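You operate a simulated robot arm through the tools that you are given. There is no shell and no other tool.

The job below is to be done with a simulated two-armed robot. You get a single attempt, and the scene is never put back.

TASK
Wipe the grid tray, then put in the purple block and stop B.
Fine: the block is one with a knob; use the cleaning pad and put it back. What is to be rubbed or washed off counts as gone when no trace of it is left.

Only the result counts: the job must be done as asked and must still hold three seconds after the hand-in. Knocking over, shifting, dropping, spilling or breaking anything else fails it.

THE ROBOT
Two 7-joint arms with fingered hands on one trunk that stands fixed in place. Base frame: the origin is at the foot of the trunk, x ahead of it, y to its left, z up; the work surface is at about z = 0.86. Lengths are in m, angles in degrees, forces in N, time in s.
The left shoulder is at [0.07, 0.172, 1.277], the right one opposite. Payload 5 kg a hand.
Tool frame (each hand has its own): the origin (TCP) lies between the finger pads and is the grasp point; the fingertips stand 0.043 m ahead of it; z points along the fingers, y is the line along which they close. The gripper opens to 0.144 m. The gripper's body begins 0.05 m behind the TCP. The gripper is a hand of 5 fingers: y runs from the thumb to the fingers, the wrist lies at [-0.021, -0.124, -0.221] in the tool frame, and closing takes about 1.5 s.
Orientation is that of the tool frame in the base frame, as a unit quaternion [x, y, z, w]. With the fingers straight down and the wrist toward the robot, the tool's x, y and z point along [0, 1, 0], [1, 0, 0] and [0, 0, -1] of the base frame.

THE INTERFACE
- The arms move only by the tool arm_command. It takes "left_plan", "right_plan" or both (then of equal length, played together; a hand with none holds still); each is a list of rows, each a list of 3 entries, a list of its own where there are three numbers: the shift along the tool's x, y, z in m, then the turn, a rotation vector about the tool's x, y, z in degrees, then the finger opening in m, from 0 to 0.144. In form: [[[dx, dy, dz], [wx, wy, wz], fingers], ...]. A call has 1 to 20 rows; each row shifts and turns the commanded pose from where the row before left it, along the tool's axes as they then stand. A row lasts 0.2 s, in which the tool goes at most 0.05 m and 8.6 degrees; a call with a longer step from one row to the next is refused whole, and so is a gripper value outside its range. A pose out of reach is approached as far as the arm can. The call stops where the force on the tool passes 90 N (or 10 N more than at its start, if that is more) or the arm is blocked; 0.2 s more then pass. The fingers move at their own pace (about 0.045 m/s each) and stop on an object; they squeeze with about 27 N. The grip force told is the motor's: it shows also when the fingers shut on nothing. Time passes only in rows, and 0.2 s behind the last, so rows that do not move let the fingers close. It gives the time, the measured TCP pose, the force on the tool (base axes), the opening and the grip force at its end, in the units of the frame above (readings bear some noise), with the torque about the TCP (base axes, N m) and any sound that the robot's microphone picked up.
- Cameras (640 x 400 px; columns grow to the right, rows downward): "scene" is now at [0.1284, 0.0258, 1.5246]; the picture's right is [0.32, -0.95, 0.00], its down [-0.55, -0.18, -0.82] and it looks along [0.77, 0.26, -0.58] (base axes); focal length 374 px, centre (320, 200). "left" rides on the left gripper at [-0.086, -0.109, -0.168] in its tool frame; the picture's right is [-0.80, -0.28, 0.53], its down [0.54, -0.73, 0.42] and it looks along [0.27, 0.63, 0.73] (tool axes); focal length 275 px, centre (320, 200). "right" rides on the right gripper at [0.086, -0.108, -0.168] in its tool frame; the picture's right is [-0.80, 0.28, -0.53], its down [-0.54, -0.73, 0.42] and it looks along [-0.27, 0.63, 0.73] (tool axes); focal length 275 px, centre (320, 200). There is no depth. A picture from a camera that has moved, and an enlarged one, comes with that camera's place and axes in the base frame and with its lens. The place of the scene camera against the robot may be out by one fixed shift of up to 0.018 m in any direction.
- get_image(camera): a new picture of that camera. It takes no simulated time.
- lift_body(by): slides the trunk up (or, below 0, down) by that many m; the arms and the scene camera ride with it, the base frame stays. It gives what a move gives, with no picture.
- grasp_type(shape, hand): the hand has 5 fingers and takes this shape, open, in about a second: jaw (thumb against the fingers, like two jaws); tri (thumb and two fingers); tip (a fingertip pinch); poke (one finger out to press); point (the index stretched); flat (the hand flat); cup (the hand cupped); fist (a fist). The gripper value then closes the fingers along that shape, each until it touches; the sizes above hold for jaw. It gives what a move gives, with no picture.
- pan_tilt(pan, tilt): turns the head with the scene camera to pan (to the left, within 86 degrees either way) and tilt (down, from -29 to 69), counted from straight ahead of the robot. It gives what a move gives.
- zoom(camera, box): a new picture of the part [left, top, right, bottom] of that camera's present view, enlarged. It takes no simulated time.
- finish_job(): hands the job in; it is judged then, once.

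Places have to be worked out from the pictures, the camera data and where the tool is seen. Open the grippers and draw the arms clear of the work before you hand the job in, unless the task says otherwise.

The tools are called after "Request:" as name(argument=value, ...) on one line, values as JSON. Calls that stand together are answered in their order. arm_command: Moves the arms, as the interface text tells. Its arguments: {"type":"object","properties":{"left_plan":{"type":"array","items":{"type":"array"}},"right_plan":{"type":"array","items":{"type":"array"}}},"required":[]} The other tools are called the same way: lift_body (by) slides the trunk up or down; grasp_type (shape, hand) gives the hand a shape; pan_tilt (pan, tilt) turns the head that bears the scene camera; get_image (camera) takes a picture; zoom (camera, box) takes an enlarged picture of a part of a camera's view; finish_job () hands the job in.

At the start:

```text
time: 0.0
left_tcp_pos: [0.456, 0.5172, 1.1263]
left_orientation: [0.707, 0.707, 0.0, 0.0]
left_wrist_force: [0.9, 0.0, 0.4]
left_moment: [0.02, 0.02, 0.03]
left_grip_width: 0.1437
left_grasp_force: 0.0
left_shape: jaw
right_tcp_pos: [0.8318, 0.042, 1.2002]
right_orientation: [0.707, 0.707, -0.001, 0.0]
right_wrist_force: [-0.8, -0.2, 0.7]
right_moment: [-0.01, -0.04, -0.01]
right_grip_width: 0.1438
right_grasp_force: 0.2
right_shape: jaw
trunk travel left (down, up): [-0.375, 0.565]
head pan, tilt: [18.6, 35.2]
```

scene: 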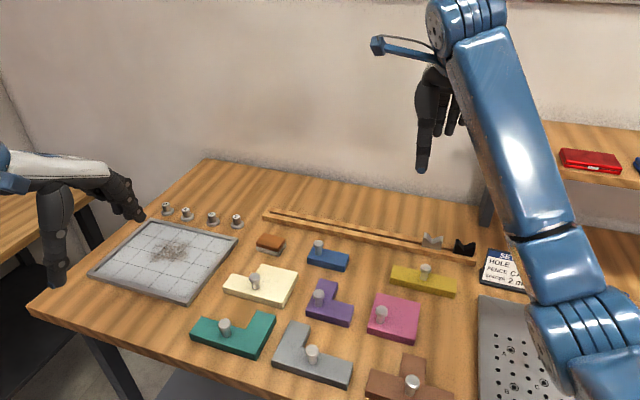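
right: 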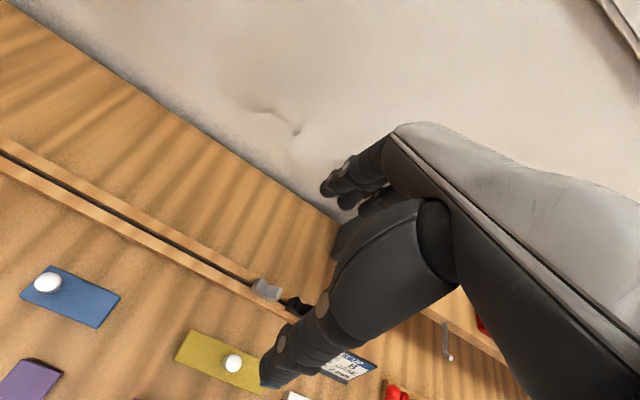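
left: 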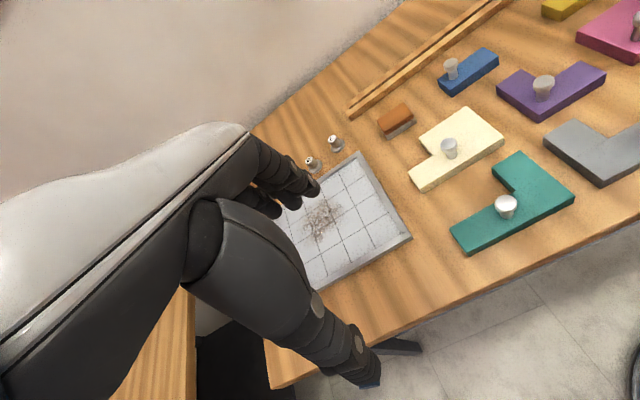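

I'll take a close look at the parts of the scene first: the tray, the small metal pieces behind it, the pad, the block and the sign.

Request:
zoom(camera="scene", box=[80, 190, 260, 310])

Request:
zoom(camera="scene", box=[150, 195, 250, 235])

Request:
zoom(camera="scene", box=[470, 235, 540, 305])

Request:
zoom(camera="scene", box=[240, 225, 440, 350])

Request:
zoom(camera="left", box=[260, 100, 460, 260])

```text
3.33 times, centred on (170, 250) of scene
camera zoom: at [0.1284, 0.0258, 1.5246], right [0.32, -0.95, 0.0], down [-0.55, -0.18, -0.82], along [0.77, 0.26, -0.58], focal length 1248 px, centre (820, 33)
```

zoom: 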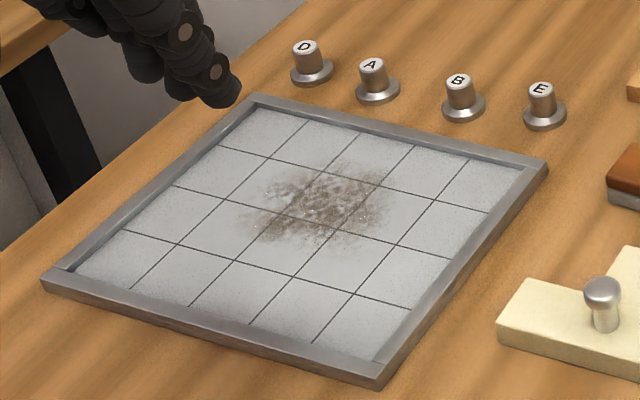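

```text
6.40 times, centred on (200, 215) of scene
camera zoom: at [0.1284, 0.0258, 1.5246], right [0.32, -0.95, 0.0], down [-0.55, -0.18, -0.82], along [0.77, 0.26, -0.58], focal length 2396 px, centre (1088, 104)
```

zoom: 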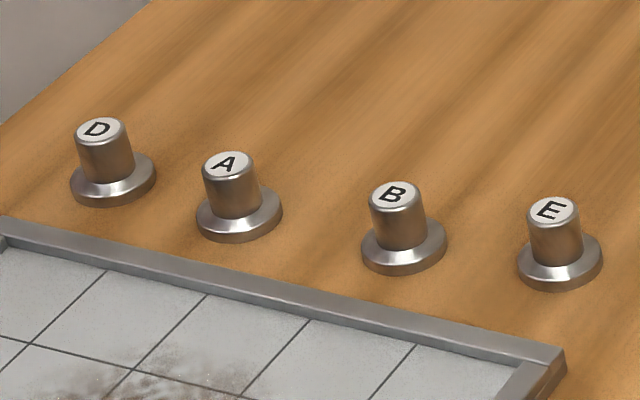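

```text
5.71 times, centred on (505, 270) of scene
camera zoom: at [0.1284, 0.0258, 1.5246], right [0.32, -0.95, 0.0], down [-0.55, -0.18, -0.82], along [0.77, 0.26, -0.58], focal length 2139 px, centre (-737, -200)
```

zoom: 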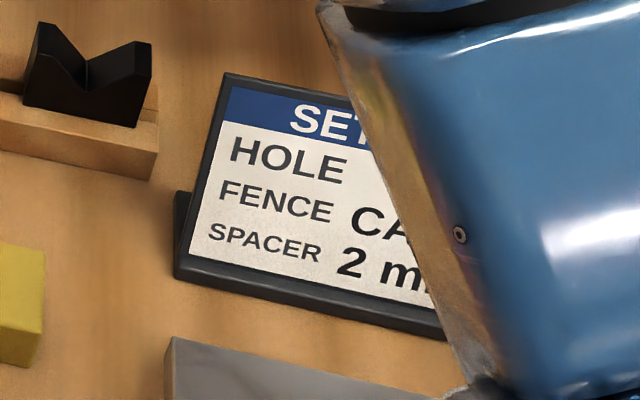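

```text
3.20 times, centred on (340, 288) of scene
camera zoom: at [0.1284, 0.0258, 1.5246], right [0.32, -0.95, 0.0], down [-0.55, -0.18, -0.82], along [0.77, 0.26, -0.58], focal length 1198 px, centre (256, -80)
```

zoom: 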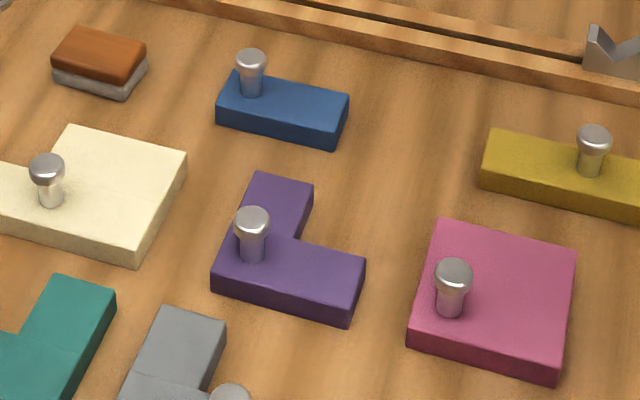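

```text
2.50 times, centred on (360, 180) of left
camera zoom: at [0.3476, 0.4317, 1.2944], right [-0.28, -0.8, -0.53], down [-0.73, 0.54, -0.42], along [0.63, 0.27, -0.73], focal length 688 px, centre (220, 250)
```

zoom: 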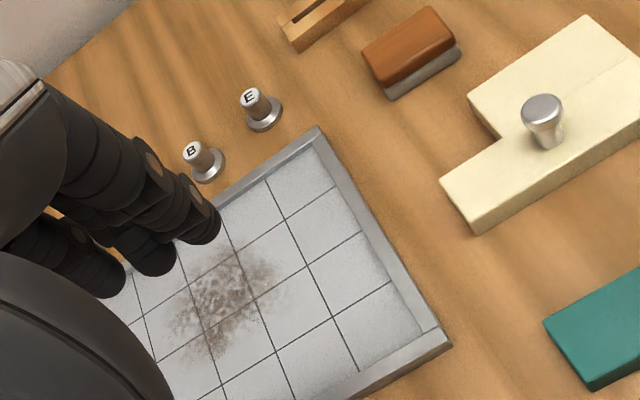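

The stops are marked D, A, B and E, the smudge is mid-tray, and the pad (brown top, grey felt) lies right of the tray. I'll turn the head to get a squarer view of the tray and see the rest of the table.

Request:
pan_tilt(pan=30, tilt=42)

Request:
get_image(camera="scene")

Request:
zoom(camera="scene", box=[160, 60, 480, 260])

```text
time: 0.7
left_tcp_pos: [0.4557, 0.5162, 1.1268]
left_orientation: [0.707, 0.708, 0.0, 0.001]
left_wrist_force: [0.1, 0.0, -0.5]
left_moment: [-0.02, 0.0, 0.03]
left_grip_width: 0.1434
left_grasp_force: 0.1
left_shape: jaw
right_tcp_pos: [0.83, 0.0403, 1.1998]
right_orientation: [0.707, 0.707, 0.0, -0.001]
right_wrist_force: [0.3, 0.1, -0.9]
right_moment: [-0.04, 0.0, -0.01]
right_grip_width: 0.1436
right_grasp_force: 0.0
right_shape: jaw
trunk travel left (down, up): [-0.375, 0.565]
head pan, tilt: [30.0, 42.0]
```

```text
taken
camera scene: at [0.1175, 0.0395, 1.5144], right [0.5, -0.87, 0.0], down [-0.58, -0.33, -0.74], along [0.64, 0.37, -0.67], focal length 374 px, centre (320, 200)
```

scene: 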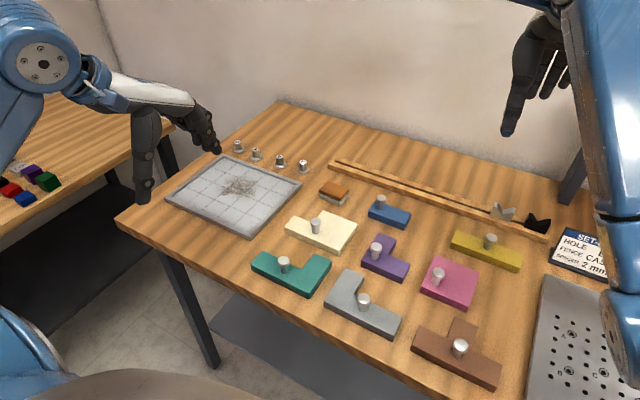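

```text
2.00 times, centred on (320, 160) of scene
camera zoom: at [0.1175, 0.0395, 1.5144], right [0.5, -0.87, 0.0], down [-0.58, -0.33, -0.74], along [0.64, 0.37, -0.67], focal length 749 px, centre (320, 280)
```

zoom: 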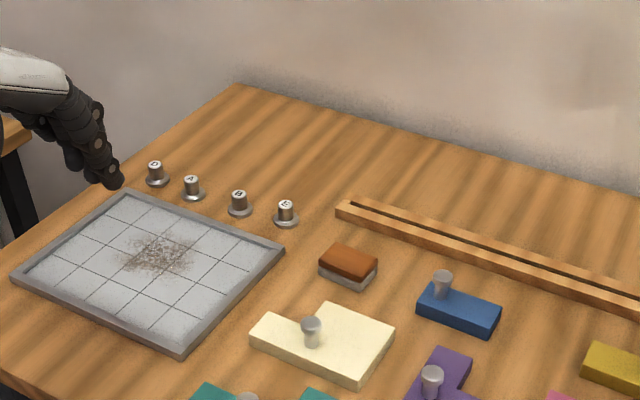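

The second table holds small cubes, including a knobless purple one, so the L-shaped purple block with the knob is the target. I judge the pad to be near (0.755, 0.372), roughly axis-aligned; I'll move the left hand above it at height to look closer.

Request:
arm_command(left_plan=[[[-0.0181, 0.0374, 0.0096], [0, 0, 0], 0.144], [[-0.0181, 0.0374, 0.0096], [0, 0, 0], 0.144], [[-0.0181, 0.0374, 0.0096], [0, 0, 0], 0.144], [[-0.0181, 0.0374, 0.0096], [0, 0, 0], 0.144], [[-0.0181, 0.0374, 0.0096], [0, 0, 0], 0.144], [[-0.0181, 0.0374, 0.0096], [0, 0, 0], 0.144], [[-0.0181, 0.0374, 0.0096], [0, 0, 0], 0.144], [[-0.0181, 0.0374, 0.0096], [0, 0, 0], 0.144], [[0, 0, 0], [0, 0, 0], 0.144]])

Request:
get_image(camera="left")

Request:
get_image(camera="scene")

```text
time: 2.7
left_tcp_pos: [0.7564, 0.3714, 1.0529]
left_orientation: [0.708, 0.707, 0.0, 0.001]
left_wrist_force: [-0.5, 0.0, 1.0]
left_moment: [0.0, -0.05, 0.05]
left_grip_width: 0.1438
left_grasp_force: 0.1
left_shape: jaw
right_tcp_pos: [0.8304, 0.042, 1.2014]
right_orientation: [0.707, 0.707, 0.001, 0.0]
right_wrist_force: [0.0, 0.2, 0.9]
right_moment: [-0.02, 0.0, -0.01]
right_grip_width: 0.1438
right_grasp_force: 0.1
right_shape: jaw
trunk travel left (down, up): [-0.375, 0.565]
head pan, tilt: [30.0, 42.0]
```

```text
taken
camera left: at [0.6475, 0.2852, 1.2207], right [-0.28, -0.8, -0.53], down [-0.72, 0.54, -0.42], along [0.63, 0.27, -0.73], focal length 275 px, centre (320, 200)
```

left: 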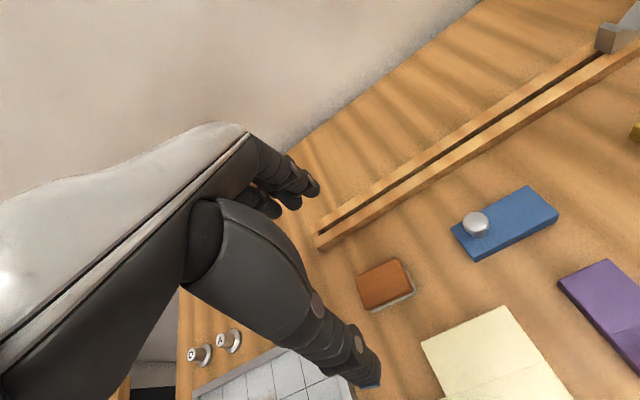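

```text
taken
camera scene: at [0.116, 0.0398, 1.5145], right [0.5, -0.87, 0.0], down [-0.58, -0.33, -0.74], along [0.64, 0.37, -0.67], focal length 374 px, centre (320, 200)
```

scene: 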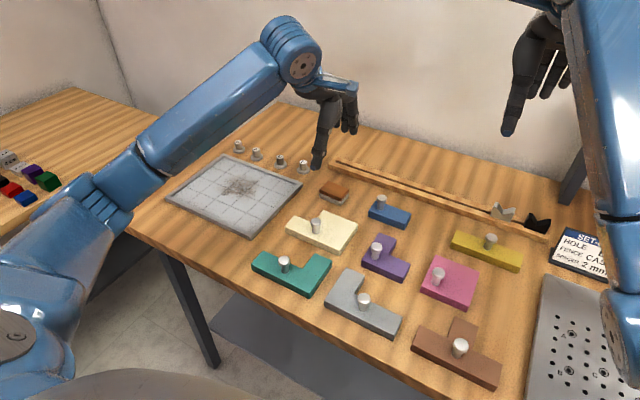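

The pad lies almost exactly beneath the grasp line. I'll zoom for its exact outline.

Request:
zoom(camera="left", box=[330, 240, 442, 310])

Request:
zoom(camera="scene", box=[290, 130, 370, 220])

```text
5.71 times, centred on (386, 275) of left
camera zoom: at [0.6475, 0.2852, 1.2207], right [-0.28, -0.8, -0.53], down [-0.72, 0.54, -0.42], along [0.63, 0.27, -0.73], focal length 1573 px, centre (-57, -229)
```

zoom: 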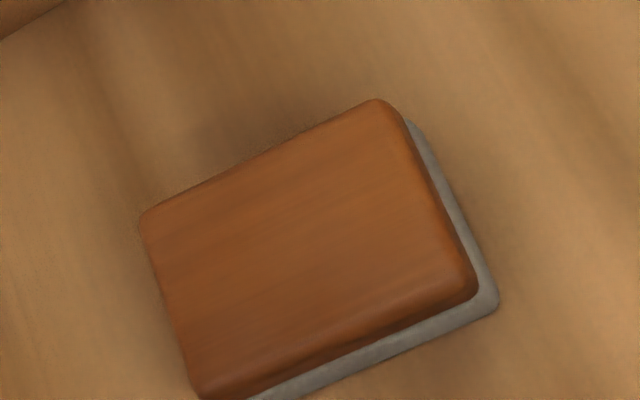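

```text
4.44 times, centred on (330, 175) of scene
camera zoom: at [0.116, 0.0398, 1.5145], right [0.5, -0.87, 0.0], down [-0.58, -0.33, -0.74], along [0.64, 0.37, -0.67], focal length 1664 px, centre (276, 311)
```

zoom: 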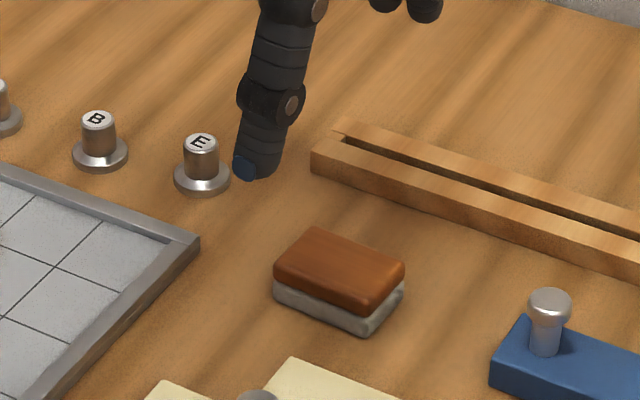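

The pad measures about 0.061 (y) by 0.043 (x), is about 0.027 high, and is centred near (0.762, 0.371). I'll narrow the fingers to clear the wooden rail behind and descend partway.

Request:
arm_command(left_plan=[[[0, 0.0056, 0.0], [0, 0, 0], 0.1], [[0, 0, 0.03], [0, 0, 0], 0.1], [[0, 0, 0.03], [0, 0, 0], 0.1], [[0, 0, 0.03], [0, 0, 0], 0.1], [[0, 0, 0.03], [0, 0, 0], 0.1], [[0, 0, 0.0], [0, 0, 0], 0.1]])

Request:
get_image(camera="left")

Request:
zoom(camera="scene", box=[290, 130, 370, 220])

```text
time: 4.1
left_tcp_pos: [0.7601, 0.372, 0.9307]
left_orientation: [0.707, 0.707, 0.0, 0.0]
left_wrist_force: [0.4, -0.3, 0.7]
left_moment: [0.0, -0.02, -0.01]
left_grip_width: 0.1002
left_grasp_force: 0.1
left_shape: jaw
right_tcp_pos: [0.8309, 0.0403, 1.2006]
right_orientation: [0.707, 0.707, 0.0, -0.001]
right_wrist_force: [-1.3, -0.7, -0.3]
right_moment: [-0.01, -0.02, -0.01]
right_grip_width: 0.1435
right_grasp_force: 0.1
right_shape: jaw
trunk travel left (down, up): [-0.375, 0.565]
head pan, tilt: [30.0, 42.0]
```

```text
taken
camera left: at [0.6507, 0.2867, 1.0977], right [-0.28, -0.8, -0.53], down [-0.73, 0.54, -0.42], along [0.63, 0.27, -0.73], focal length 275 px, centre (320, 200)
```

left: 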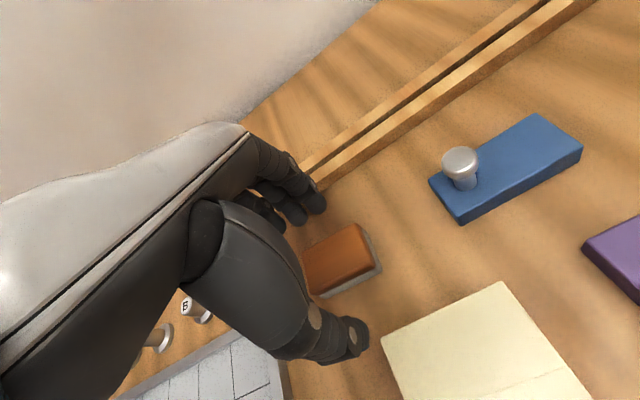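

```text
4.44 times, centred on (330, 175) of scene
camera zoom: at [0.1174, 0.0391, 1.5144], right [0.5, -0.87, 0.0], down [-0.58, -0.33, -0.74], along [0.64, 0.37, -0.67], focal length 1664 px, centre (276, 311)
```

zoom: 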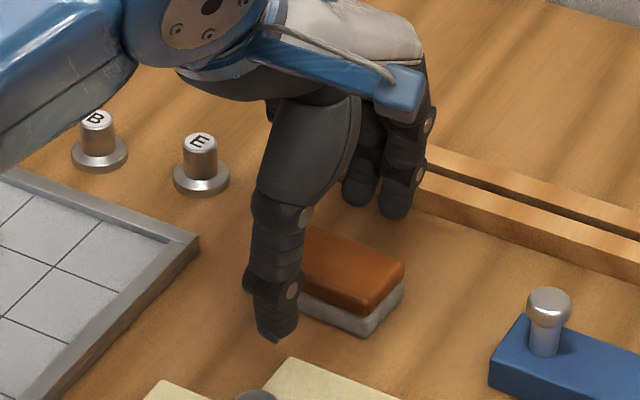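

The pad sits between thumb and fingers and is well centred. I'll go down a further 0.016 m slowly and check for contact.

Request:
arm_command(left_plan=[[[0, 0.001, 0.008], [0, 0, 0], 0.1], [[0, 0, 0.008], [0, 0, 0], 0.1], [[0, 0, 0.0], [0, 0, 0], 0.1]])

Request:
zoom(camera="left", box=[240, 160, 440, 380])

Request:
zoom(camera="scene", box=[300, 150, 360, 210])

```text
time: 4.9
left_tcp_pos: [0.7602, 0.3725, 0.9155]
left_orientation: [0.707, 0.707, 0.0, 0.001]
left_wrist_force: [0.5, 0.4, 0.2]
left_moment: [0.02, 0.0, 0.0]
left_grip_width: 0.1002
left_grasp_force: 0.0
left_shape: jaw
right_tcp_pos: [0.8323, 0.0419, 1.1997]
right_orientation: [0.707, 0.707, 0.001, 0.0]
right_wrist_force: [-0.9, -0.2, 0.2]
right_moment: [-0.01, -0.02, -0.02]
right_grip_width: 0.1436
right_grasp_force: 0.1
right_shape: jaw
trunk travel left (down, up): [-0.375, 0.565]
head pan, tilt: [30.0, 42.0]
```

```text
1.82 times, centred on (340, 270) of left
camera zoom: at [0.6523, 0.2869, 1.0817], right [-0.28, -0.8, -0.53], down [-0.73, 0.54, -0.42], along [0.63, 0.27, -0.73], focal length 500 px, centre (284, 73)
```

zoom: 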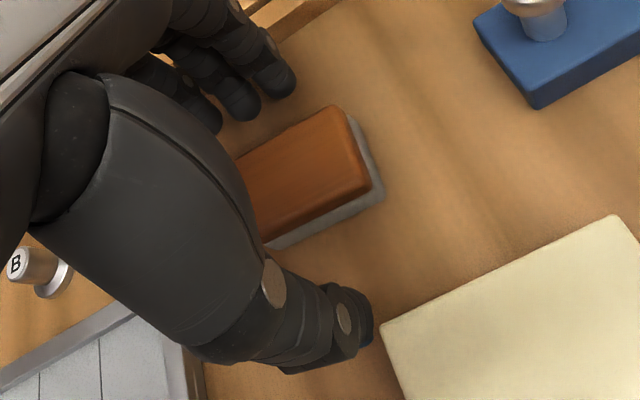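

```text
6.67 times, centred on (330, 180) of scene
camera zoom: at [0.1176, 0.0395, 1.5143], right [0.5, -0.87, 0.0], down [-0.58, -0.33, -0.74], along [0.64, 0.37, -0.67], focal length 2495 px, centre (253, 333)
```

zoom: 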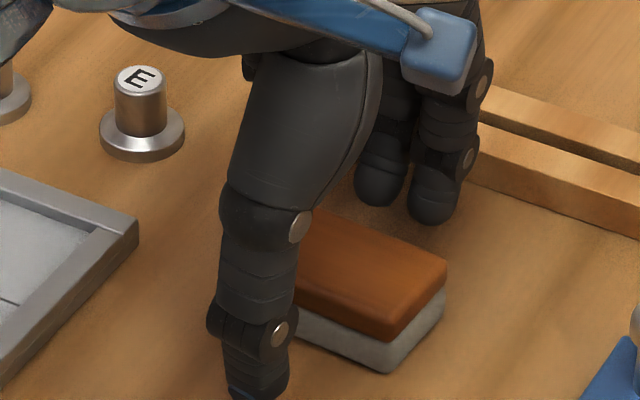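

No contact yet, and the fingertips are nearly at pad mid-height. I'll go a little lower and close on the pad.

Request:
arm_command(left_plan=[[[0, 0.001, 0.005], [0, 0, 0], 0.1], [[0, 0, 0.0], [0, 0, 0], 0.06], [[0, 0, 0.0], [0, 0, 0], 0.06], [[0, 0, 0.0], [0, 0, 0], 0.06]])

Request:
zoom(camera="left", box=[240, 160, 440, 380])

Request:
zoom(camera="scene", box=[300, 150, 360, 210])

```text
time: 5.9
left_tcp_pos: [0.7617, 0.3715, 0.9086]
left_orientation: [0.707, 0.707, 0.0, 0.0]
left_wrist_force: [0.3, -0.3, -0.6]
left_moment: [-0.02, 0.01, -0.01]
left_grip_width: 0.0607
left_grasp_force: 0.1
left_shape: jaw
right_tcp_pos: [0.831, 0.0423, 1.1995]
right_orientation: [0.706, 0.708, 0.001, 0.0]
right_wrist_force: [0.1, 0.1, 0.0]
right_moment: [-0.03, -0.01, 0.0]
right_grip_width: 0.1433
right_grasp_force: 0.0
right_shape: jaw
trunk travel left (down, up): [-0.375, 0.565]
head pan, tilt: [30.0, 42.0]
```

```text
1.82 times, centred on (340, 270) of left
camera zoom: at [0.6536, 0.2873, 1.0766], right [-0.28, -0.8, -0.53], down [-0.73, 0.54, -0.42], along [0.63, 0.27, -0.73], focal length 500 px, centre (284, 73)
```

zoom: 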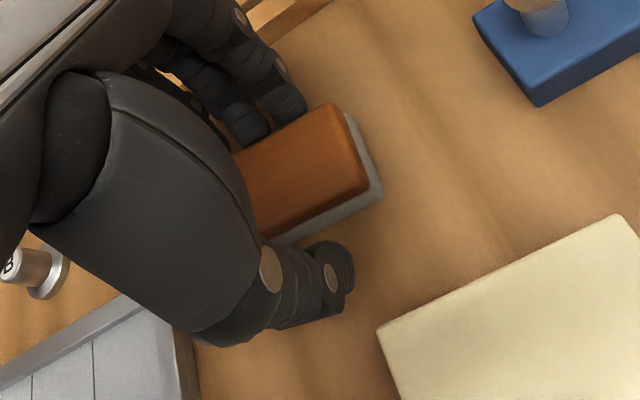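

```text
6.67 times, centred on (330, 180) of scene
camera zoom: at [0.1176, 0.0395, 1.5143], right [0.5, -0.87, 0.0], down [-0.58, -0.33, -0.74], along [0.64, 0.37, -0.67], focal length 2495 px, centre (253, 333)
```

zoom: 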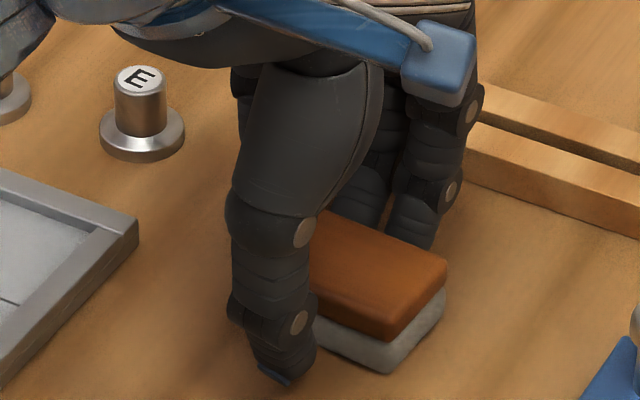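

The fingers are coming in behind the pad and the thumb in front of it. I'll close fully onto it.

Request:
arm_command(left_plan=[[[0, 0, 0.0], [0, 0, 0], 0.03], [[0, 0, 0.0], [0, 0, 0], 0.03], [[0, 0, 0.0], [0, 0, 0], 0.03], [[0, 0, 0.0], [0, 0, 0], 0.03], [[0, 0, 0.0], [0, 0, 0], 0.03]])

Request:
zoom(camera="left", box=[240, 160, 440, 380])

Request:
zoom(camera="scene", box=[300, 150, 360, 210])

```text
time: 7.1
left_tcp_pos: [0.7627, 0.373, 0.9083]
left_orientation: [0.707, 0.708, 0.0, -0.001]
left_wrist_force: [0.2, 0.4, -0.1]
left_moment: [-0.04, 0.01, 0.02]
left_grip_width: 0.0405
left_grasp_force: 27.4
left_shape: jaw
right_tcp_pos: [0.8319, 0.0426, 1.1994]
right_orientation: [0.707, 0.707, 0.0, 0.0]
right_wrist_force: [-0.5, 0.3, -0.6]
right_moment: [0.03, -0.03, -0.01]
right_grip_width: 0.1437
right_grasp_force: 0.1
right_shape: jaw
trunk travel left (down, up): [-0.375, 0.565]
head pan, tilt: [30.0, 42.0]
```

```text
1.82 times, centred on (340, 270) of left
camera zoom: at [0.6536, 0.2873, 1.0766], right [-0.28, -0.8, -0.53], down [-0.73, 0.54, -0.42], along [0.63, 0.27, -0.73], focal length 500 px, centre (284, 73)
```

zoom: 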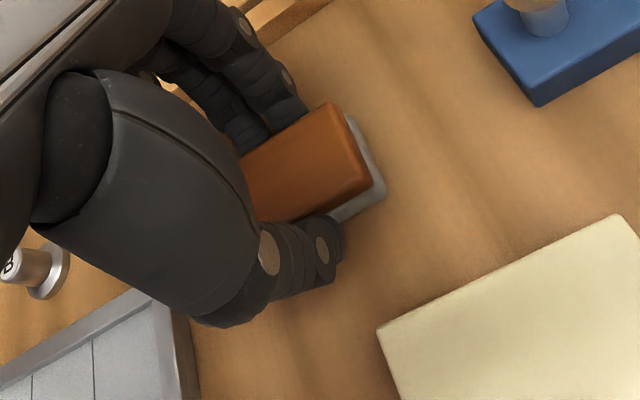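

```text
6.67 times, centred on (330, 180) of scene
camera zoom: at [0.1176, 0.0395, 1.5143], right [0.5, -0.87, 0.0], down [-0.58, -0.33, -0.74], along [0.64, 0.37, -0.67], focal length 2495 px, centre (253, 333)
```

zoom: 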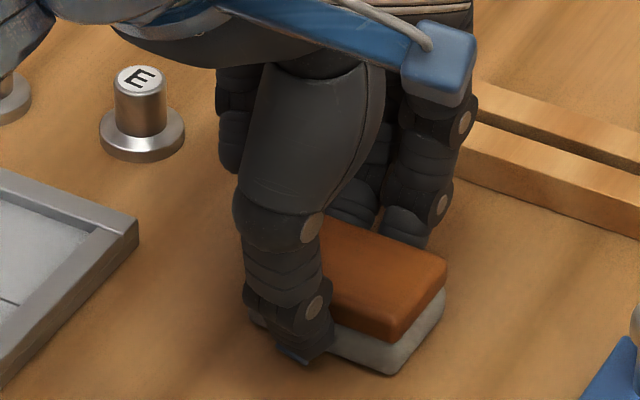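

The pad is gripped (0.0405 m opening, 27 N). I'll lift it straight up by 0.09 m and then check the tray and smudge again.

Request:
arm_command(left_plan=[[[0, 0, -0.03], [0, 0, 0], 0.03], [[0, 0, -0.03], [0, 0, 0], 0.03], [[0, 0, -0.03], [0, 0, 0], 0.03], [[0, 0, 0], [0, 0, 0], 0.03]])

Request:
get_image(camera="left")

Request:
zoom(camera="scene", box=[150, 120, 350, 245])

```text
time: 8.1
left_tcp_pos: [0.7619, 0.3728, 0.9996]
left_orientation: [0.707, 0.707, -0.001, 0.001]
left_wrist_force: [-0.1, 0.1, 0.1]
left_moment: [0.02, 0.02, 0.01]
left_grip_width: 0.0408
left_grasp_force: 27.0
left_shape: jaw
right_tcp_pos: [0.8309, 0.0417, 1.1996]
right_orientation: [0.707, 0.707, 0.001, -0.001]
right_wrist_force: [0.0, 1.2, 0.6]
right_moment: [-0.01, 0.01, 0.0]
right_grip_width: 0.1437
right_grasp_force: 0.0
right_shape: jaw
trunk travel left (down, up): [-0.375, 0.565]
head pan, tilt: [30.0, 42.0]
```

```text
taken
camera left: at [0.6525, 0.2871, 1.1676], right [-0.28, -0.8, -0.53], down [-0.73, 0.54, -0.42], along [0.63, 0.27, -0.73], focal length 275 px, centre (320, 200)
```

left: 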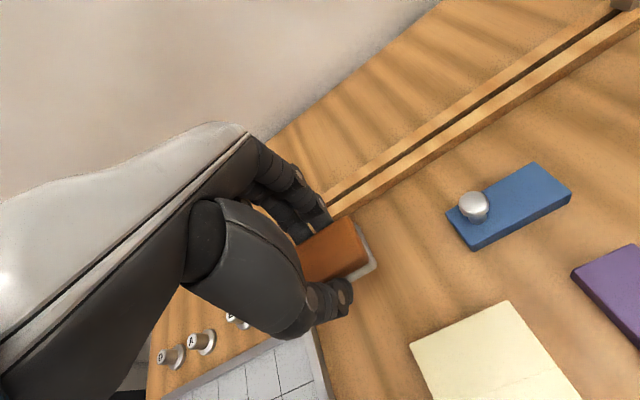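

```text
3.20 times, centred on (250, 182) of scene
camera zoom: at [0.1177, 0.0397, 1.5143], right [0.5, -0.87, 0.0], down [-0.58, -0.33, -0.74], along [0.64, 0.37, -0.67], focal length 1198 px, centre (544, 256)
```

zoom: 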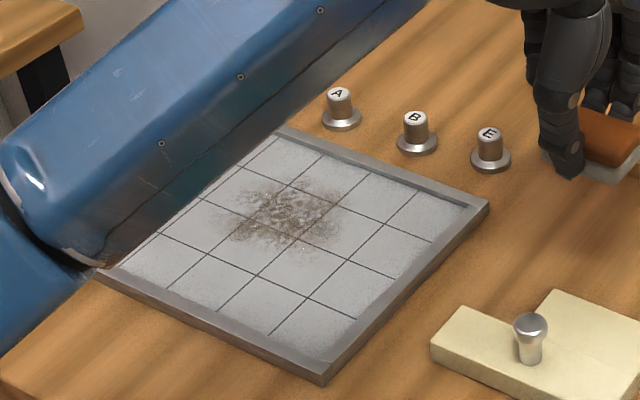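

The smudge spans about x 0.62–0.72 and y 0.555–0.66 on the tray floor. I'll carry the pad at height to above its middle (0.665, 0.608).

Request:
arm_command(left_plan=[[[0.0393, -0.0163, 0], [0, 0, 0], 0.03], [[0.0393, -0.0163, 0], [0, 0, 0], 0.03], [[0.0393, -0.0163, 0], [0, 0, 0], 0.03], [[0.0393, -0.0163, 0], [0, 0, 0], 0.03], [[0.0393, -0.0163, 0], [0, 0, 0], 0.03], [[0.0393, -0.0163, 0], [0, 0, 0], 0.03], [[0, 0, 0], [0, 0, 0], 0.03]])

Request:
get_image(camera="left")

Request:
zoom(camera="scene", box=[150, 100, 350, 245])

```text
time: 9.7
left_tcp_pos: [0.6657, 0.6081, 0.9997]
left_orientation: [0.708, 0.707, 0.0, 0.0]
left_wrist_force: [0.3, 0.2, -1.1]
left_moment: [0.03, 0.02, 0.0]
left_grip_width: 0.0406
left_grasp_force: 26.5
left_shape: jaw
right_tcp_pos: [0.8317, 0.0414, 1.1991]
right_orientation: [0.707, 0.707, 0.0, -0.001]
right_wrist_force: [-0.6, -0.1, -0.1]
right_moment: [-0.01, 0.01, 0.02]
right_grip_width: 0.1433
right_grasp_force: 0.1
right_shape: jaw
trunk travel left (down, up): [-0.375, 0.565]
head pan, tilt: [30.0, 42.0]
```

```text
taken
camera left: at [0.5577, 0.5238, 1.1667], right [-0.29, -0.8, -0.53], down [-0.73, 0.54, -0.42], along [0.63, 0.27, -0.73], focal length 275 px, centre (320, 200)
```

left: 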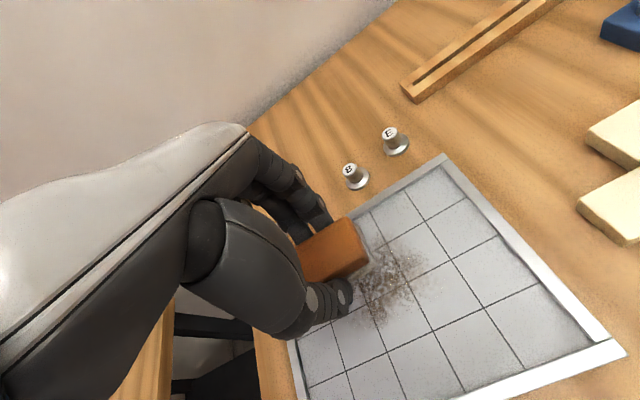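

```text
2.76 times, centred on (250, 172) of scene
camera zoom: at [0.1184, 0.0388, 1.5143], right [0.5, -0.87, 0.0], down [-0.58, -0.33, -0.74], along [0.64, 0.37, -0.67], focal length 1033 px, centre (513, 276)
```

zoom: 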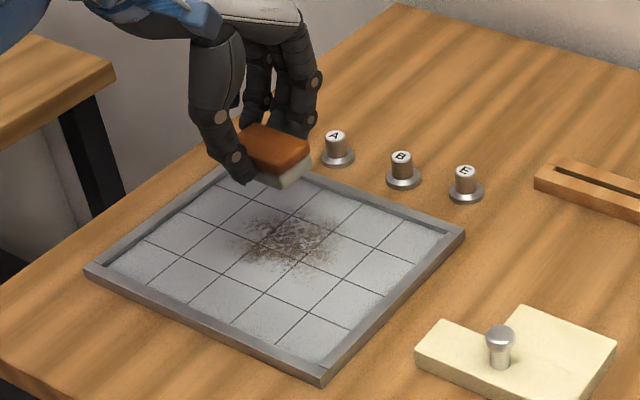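

In the left view the grasp line lands on the smudge's left half. I'll lower the pad to just above the floor, then feel for contact in small steps.

Request:
arm_command(left_plan=[[[0, 0, 0.03], [0, 0, 0], 0.03], [[0, 0, 0.03], [0, 0, 0], 0.03], [[0, 0, 0.018], [0, 0, 0], 0.03], [[0, 0, 0.002], [0, 0, 0], 0.03]])

Request:
get_image(camera="left")

Request:
zoom(camera="scene", box=[150, 100, 350, 245])

```text
time: 10.7
left_tcp_pos: [0.6653, 0.6089, 0.9193]
left_orientation: [0.707, 0.707, -0.001, 0.0]
left_wrist_force: [-0.2, -0.1, -0.6]
left_moment: [0.01, 0.0, -0.02]
left_grip_width: 0.0405
left_grasp_force: 27.0
left_shape: jaw
right_tcp_pos: [0.8319, 0.0423, 1.1992]
right_orientation: [0.707, 0.707, 0.0, 0.0]
right_wrist_force: [-0.1, -0.1, -0.4]
right_moment: [-0.01, 0.01, -0.01]
right_grip_width: 0.1436
right_grasp_force: 0.1
right_shape: jaw
trunk travel left (down, up): [-0.375, 0.565]
head pan, tilt: [30.0, 42.0]
```

```text
taken
camera left: at [0.5568, 0.5227, 1.0867], right [-0.28, -0.8, -0.53], down [-0.73, 0.54, -0.42], along [0.63, 0.27, -0.73], focal length 275 px, centre (320, 200)
```

left: 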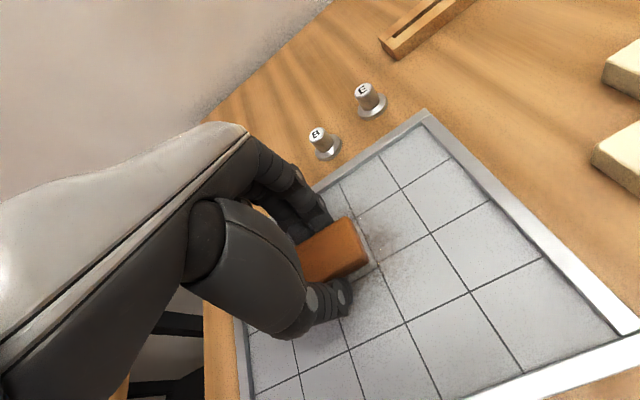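

```text
2.76 times, centred on (250, 172) of scene
camera zoom: at [0.1176, 0.0395, 1.5143], right [0.5, -0.87, 0.0], down [-0.58, -0.33, -0.74], along [0.64, 0.37, -0.67], focal length 1033 px, centre (513, 276)
```

zoom: 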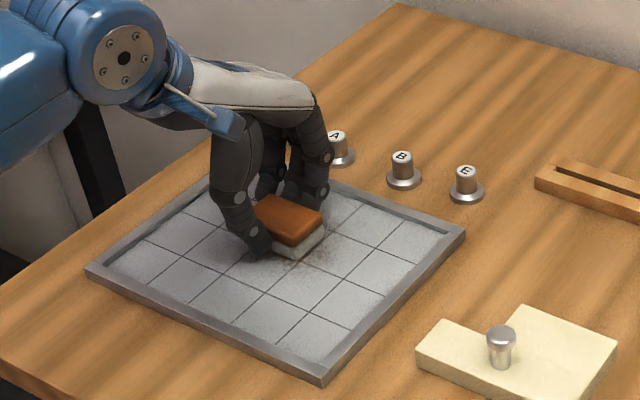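

Still no contact at TCP z 0.919. I'll step down 2 mm at a time.

Request:
arm_command(left_plan=[[[0, 0, 0.002], [0, 0, 0], 0.03], [[0, 0, 0.0], [0, 0, 0], 0.03]])

Request:
arm_command(left_plan=[[[0, 0, 0.002], [0, 0, 0], 0.03], [[0, 0, 0.0], [0, 0, 0], 0.03]])

```text
time: 11.3
left_tcp_pos: [0.6643, 0.6073, 0.9178]
left_orientation: [0.707, 0.707, 0.0, 0.0]
left_wrist_force: [0.1, 0.0, -0.4]
left_moment: [-0.03, -0.02, -0.01]
left_grip_width: 0.0403
left_grasp_force: 27.0
left_shape: jaw
right_tcp_pos: [0.8302, 0.0413, 1.2]
right_orientation: [0.707, 0.707, 0.0, -0.001]
right_wrist_force: [0.0, 0.0, -0.6]
right_moment: [-0.01, 0.01, 0.0]
right_grip_width: 0.1433
right_grasp_force: 0.1
right_shape: jaw
trunk travel left (down, up): [-0.375, 0.565]
head pan, tilt: [30.0, 42.0]
```

```text
time: 11.9
left_tcp_pos: [0.6646, 0.608, 0.9154]
left_orientation: [0.707, 0.707, 0.0, 0.0]
left_wrist_force: [-0.3, -0.1, 7.2]
left_moment: [0.02, -0.12, 0.04]
left_grip_width: 0.0409
left_grasp_force: 27.0
left_shape: jaw
right_tcp_pos: [0.8307, 0.0414, 1.2008]
right_orientation: [0.707, 0.707, 0.0, 0.0]
right_wrist_force: [0.0, 0.4, -0.7]
right_moment: [-0.04, -0.03, -0.03]
right_grip_width: 0.1437
right_grasp_force: 0.0
right_shape: jaw
trunk travel left (down, up): [-0.375, 0.565]
head pan, tilt: [30.0, 42.0]
```

Contact with the tray floor at about 7 N. I'll rub a first pass gently along y and check the force and effect.

Request:
arm_command(left_plan=[[[0.02, 0, 0], [0, 0, 0], 0.03], [[0.02, 0, 0], [0, 0, 0], 0.03], [[-0.02, 0, 0], [0, 0, 0], 0.03], [[-0.02, 0, 0], [0, 0, 0], 0.03], [[-0.02, 0, 0], [0, 0, 0], 0.03], [[-0.02, 0, 0], [0, 0, 0], 0.03]])

Request:
get_image(camera="left")

Request:
zoom(camera="scene", box=[150, 100, 350, 245])

```text
time: 13.3
left_tcp_pos: [0.6656, 0.5686, 0.916]
left_orientation: [0.707, 0.707, 0.001, 0.0]
left_wrist_force: [-0.4, 2.2, 6.6]
left_moment: [0.12, -0.18, 0.09]
left_grip_width: 0.0408
left_grasp_force: 26.8
left_shape: jaw
right_tcp_pos: [0.8305, 0.0421, 1.2004]
right_orientation: [0.708, 0.707, 0.0, -0.001]
right_wrist_force: [0.0, 0.6, 0.1]
right_moment: [0.01, 0.0, -0.02]
right_grip_width: 0.1433
right_grasp_force: 0.1
right_shape: jaw
trunk travel left (down, up): [-0.375, 0.565]
head pan, tilt: [30.0, 42.0]
```

```text
taken
camera left: at [0.5564, 0.4831, 1.0841], right [-0.28, -0.8, -0.53], down [-0.73, 0.54, -0.42], along [0.63, 0.27, -0.73], focal length 275 px, centre (320, 200)
```

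left: 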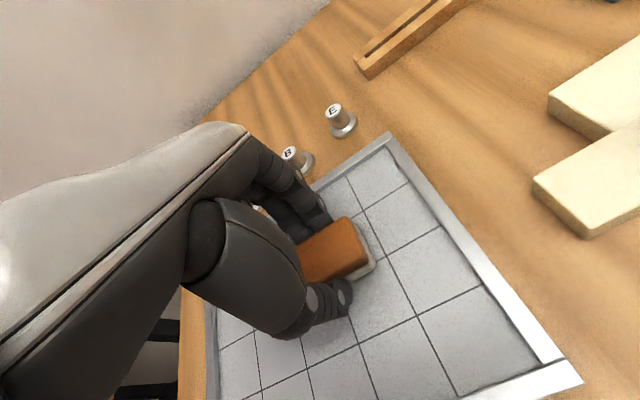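

```text
2.76 times, centred on (250, 172) of scene
camera zoom: at [0.1172, 0.0389, 1.5144], right [0.5, -0.87, 0.0], down [-0.58, -0.33, -0.74], along [0.64, 0.37, -0.67], focal length 1033 px, centre (513, 276)
```

zoom: 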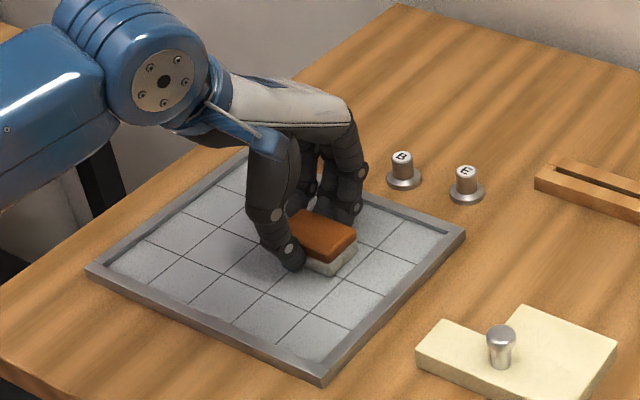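

Friction is only about 2 N, the tray is staying put and the smudge is coming off. I'll continue with overlapping strokes across the whole smudge area.

Request:
arm_command(left_plan=[[[0, -0.022, 0], [0, 0, 0], 0.03], [[0.02, 0, 0], [0, 0, 0], 0.03], [[0.02, 0, 0], [0, 0, 0], 0.03], [[0.02, 0, 0], [0, 0, 0], 0.03], [[0.02, 0, 0], [0, 0, 0], 0.03], [[0, -0.018, 0], [0, 0, 0], 0.03], [[-0.02, 0, 0], [0, 0, 0], 0.03], [[-0.02, 0, 0], [0, 0, 0], 0.03], [[-0.02, 0, 0], [0, 0, 0], 0.03], [[-0.02, 0, 0], [0, 0, 0], 0.03], [[0, 0.03, 0], [0, 0, 0], 0.03], [[0, 0.03, 0], [0, 0, 0], 0.03], [[0.02, 0, 0], [0, 0, 0], 0.03], [[0.02, 0, 0], [0, 0, 0], 0.03], [[0.02, 0, 0], [0, 0, 0], 0.03], [[0.02, 0, 0], [0, 0, 0], 0.03], [[0, 0.015, 0], [0, 0, 0], 0.03], [[-0.027, 0, 0], [0, 0, 0], 0.03], [[-0.027, 0, 0], [0, 0, 0], 0.03], [[-0.026, 0, 0], [0, 0, 0], 0.03]])

Request:
get_image(camera="left")

Request:
zoom(camera="scene", box=[150, 100, 350, 245])

```text
time: 17.5
left_tcp_pos: [0.7003, 0.5677, 0.9165]
left_orientation: [0.707, 0.707, 0.002, 0.001]
left_wrist_force: [1.7, 6.7, 14.5]
left_moment: [0.28, -0.25, 0.05]
left_grip_width: 0.0416
left_grasp_force: 27.4
left_shape: jaw
right_tcp_pos: [0.8301, 0.0406, 1.2004]
right_orientation: [0.707, 0.707, 0.0, 0.0]
right_wrist_force: [0.0, -0.5, 0.6]
right_moment: [0.03, 0.01, -0.01]
right_grip_width: 0.1434
right_grasp_force: 0.1
right_shape: jaw
trunk travel left (down, up): [-0.375, 0.565]
head pan, tilt: [30.0, 42.0]
```

```text
taken
camera left: at [0.5921, 0.4823, 1.0829], right [-0.28, -0.8, -0.54], down [-0.72, 0.54, -0.42], along [0.63, 0.27, -0.73], focal length 275 px, centre (320, 200)
```

left: 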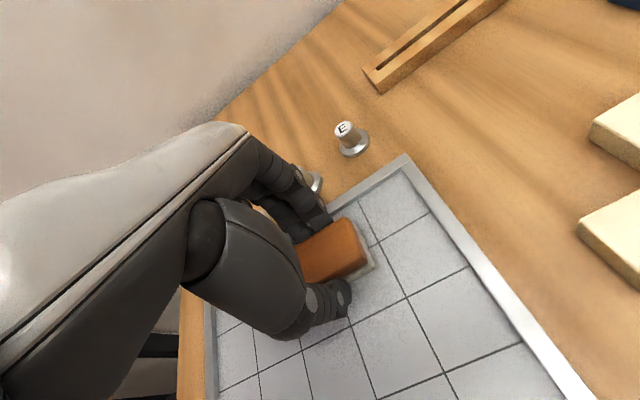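

```text
2.76 times, centred on (250, 172) of scene
camera zoom: at [0.1163, 0.0387, 1.5146], right [0.5, -0.87, 0.0], down [-0.58, -0.33, -0.74], along [0.64, 0.37, -0.67], focal length 1033 px, centre (513, 276)
```

zoom: 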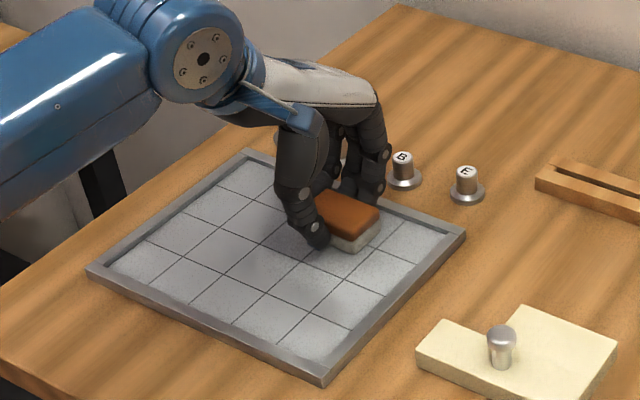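

The smudge is mostly gone and the tray corners have not moved. The force has crept up to 14 N, so I'll ease up slightly and do a second full overlapping pass.

Request:
arm_command(left_plan=[[[0.03, 0, -0.0006], [0, 0, 0], 0.03], [[0.03, 0, 0], [0, 0, 0], 0.03], [[0.03, 0, 0], [0, 0, 0], 0.03], [[0, -0.02, 0], [0, 0, 0], 0.03], [[-0.03, 0, 0], [0, 0, 0], 0.03], [[-0.03, 0, 0], [0, 0, 0], 0.03], [[-0.03, 0, 0], [0, 0, 0], 0.03], [[0, -0.02, 0], [0, 0, 0], 0.03], [[0.03, 0, 0], [0, 0, 0], 0.03], [[0.03, 0, 0], [0, 0, 0], 0.03], [[0.03, 0, 0], [0, 0, 0], 0.03], [[0, -0.02, 0], [0, 0, 0], 0.03], [[-0.03, 0, 0], [0, 0, 0], 0.03], [[-0.03, 0, 0], [0, 0, 0], 0.03], [[-0.03, 0, 0], [0, 0, 0], 0.03], [[0, -0.02, 0], [0, 0, 0], 0.03], [[0.03, 0, 0], [0, 0, 0], 0.03], [[0.03, 0, 0], [0, 0, 0], 0.03], [[0.03, 0, 0], [0, 0, 0], 0.03]])

Request:
get_image(camera="left")

Request:
zoom(camera="scene", box=[150, 100, 350, 245])

```text
time: 21.5
left_tcp_pos: [0.6185, 0.6578, 0.9158]
left_orientation: [0.708, 0.706, 0.0, 0.0]
left_wrist_force: [-0.2, -2.3, 2.6]
left_moment: [-0.08, -0.1, -0.06]
left_grip_width: 0.0415
left_grasp_force: 27.1
left_shape: jaw
right_tcp_pos: [0.831, 0.0424, 1.2002]
right_orientation: [0.707, 0.707, 0.0, 0.0]
right_wrist_force: [-0.3, -0.2, 0.6]
right_moment: [-0.04, -0.02, -0.02]
right_grip_width: 0.1437
right_grasp_force: 0.0
right_shape: jaw
trunk travel left (down, up): [-0.375, 0.565]
head pan, tilt: [30.0, 42.0]
```

```text
taken
camera left: at [0.5102, 0.5733, 1.0842], right [-0.29, -0.8, -0.53], down [-0.73, 0.54, -0.42], along [0.63, 0.27, -0.73], focal length 275 px, centre (320, 200)
```

left: 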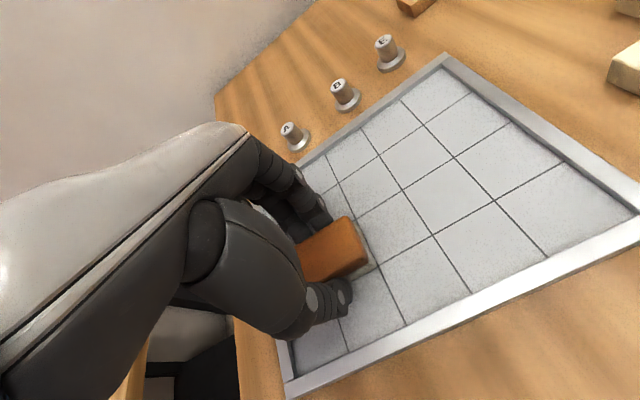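

```text
2.76 times, centred on (250, 172) of scene
camera zoom: at [0.117, 0.0401, 1.5144], right [0.5, -0.87, 0.0], down [-0.58, -0.33, -0.74], along [0.64, 0.37, -0.67], focal length 1033 px, centre (513, 276)
```

zoom: 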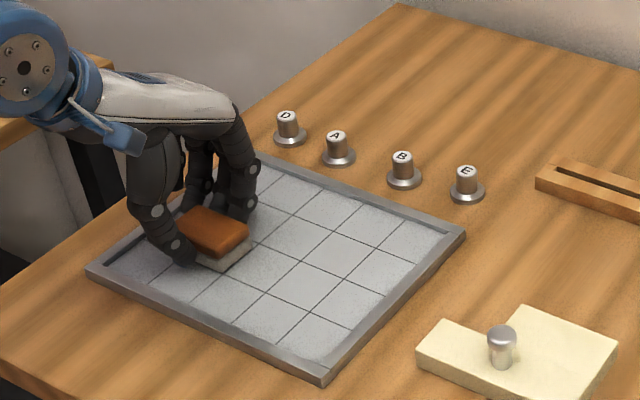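

The floor looks clean everywhere in both views. I'll lift the pad off and carry it back above its original place, then inspect the bare tray closely.

Request:
arm_command(left_plan=[[[0, 0, -0.03], [0, 0, 0], 0.03], [[0, 0, -0.03], [0, 0, 0], 0.03], [[0, 0, -0.0234], [0, 0, 0], 0.03], [[-0.04083, 0.0204, 0], [0, 0, 0], 0.03], [[-0.04083, 0.0204, 0], [0, 0, 0], 0.03], [[-0.04083, 0.0204, 0], [0, 0, 0], 0.03], [[-0.04083, 0.0204, 0], [0, 0, 0], 0.03], [[-0.04083, 0.0204, 0], [0, 0, 0], 0.03], [[-0.04083, 0.0204, 0], [0, 0, 0], 0.03], [[-0.04083, 0.0204, 0], [0, 0, 0], 0.03], [[0, 0, 0], [0, 0, 0], 0.03]])

Request:
zoom(camera="scene", box=[160, 145, 310, 240])

Request:
get_image(camera="scene")

Request:
get_image(camera="left")

```text
time: 23.9
left_tcp_pos: [0.7636, 0.3742, 0.9979]
left_orientation: [0.707, 0.707, 0.0, 0.0]
left_wrist_force: [-0.1, 0.7, -1.5]
left_moment: [0.01, -0.03, 0.03]
left_grip_width: 0.0412
left_grasp_force: 26.4
left_shape: jaw
right_tcp_pos: [0.831, 0.0432, 1.2003]
right_orientation: [0.707, 0.707, -0.001, 0.001]
right_wrist_force: [-0.2, 0.9, 0.5]
right_moment: [-0.09, -0.03, -0.02]
right_grip_width: 0.1436
right_grasp_force: 0.0
right_shape: jaw
trunk travel left (down, up): [-0.375, 0.565]
head pan, tilt: [30.0, 42.0]
```

```text
4.21 times, centred on (235, 192) of scene
camera zoom: at [0.1166, 0.0407, 1.5144], right [0.5, -0.87, 0.0], down [-0.58, -0.34, -0.74], along [0.64, 0.37, -0.67], focal length 1576 px, centre (678, 232)
```

zoom: 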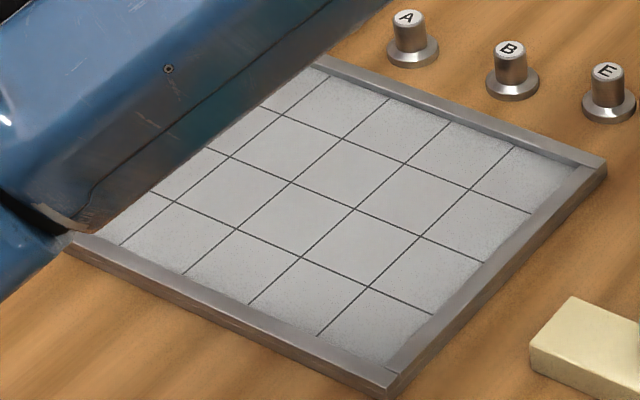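

```text
taken
camera scene: at [0.1166, 0.0407, 1.5144], right [0.5, -0.87, 0.0], down [-0.58, -0.34, -0.74], along [0.64, 0.37, -0.67], focal length 374 px, centre (320, 200)
```

scene: 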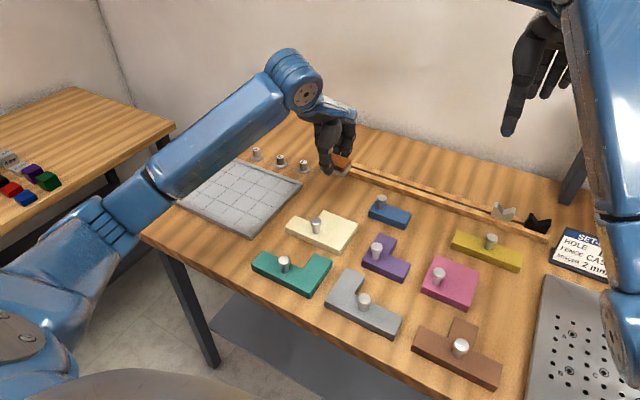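

```text
taken
camera left: at [0.655, 0.2881, 1.1666], right [-0.28, -0.8, -0.53], down [-0.73, 0.54, -0.42], along [0.63, 0.27, -0.73], focal length 275 px, centre (320, 200)
```

left: 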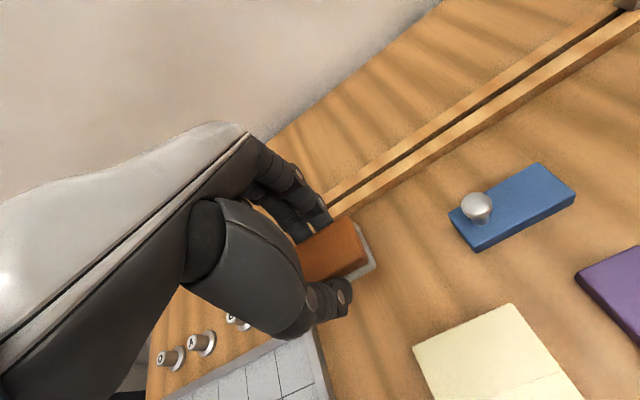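

The visible tray is clean of the brown smudge. I'll zoom in harder to tell whether the fine speckle near the rim is dirt or just floor shading.

Request:
zoom(camera="scene", box=[200, 165, 300, 228])

Request:
zoom(camera="scene", box=[255, 175, 300, 205])

```text
6.35 times, centred on (250, 196) of scene
camera zoom: at [0.1166, 0.0407, 1.5144], right [0.5, -0.87, 0.0], down [-0.58, -0.34, -0.74], along [0.64, 0.37, -0.67], focal length 2376 px, centre (764, 222)
```

zoom: 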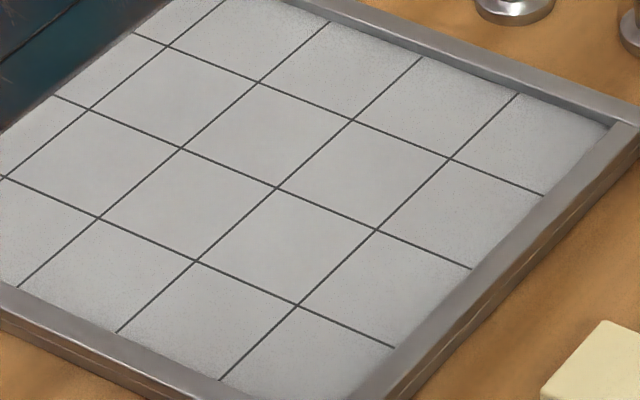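

```text
13.33 times, centred on (278, 190) of scene
camera zoom: at [0.1166, 0.0407, 1.5144], right [0.5, -0.87, 0.0], down [-0.58, -0.34, -0.74], along [0.64, 0.37, -0.67], focal length 4991 px, centre (887, 333)
```

zoom: 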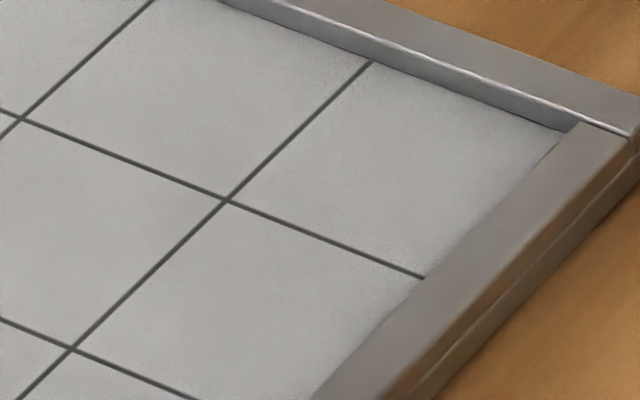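

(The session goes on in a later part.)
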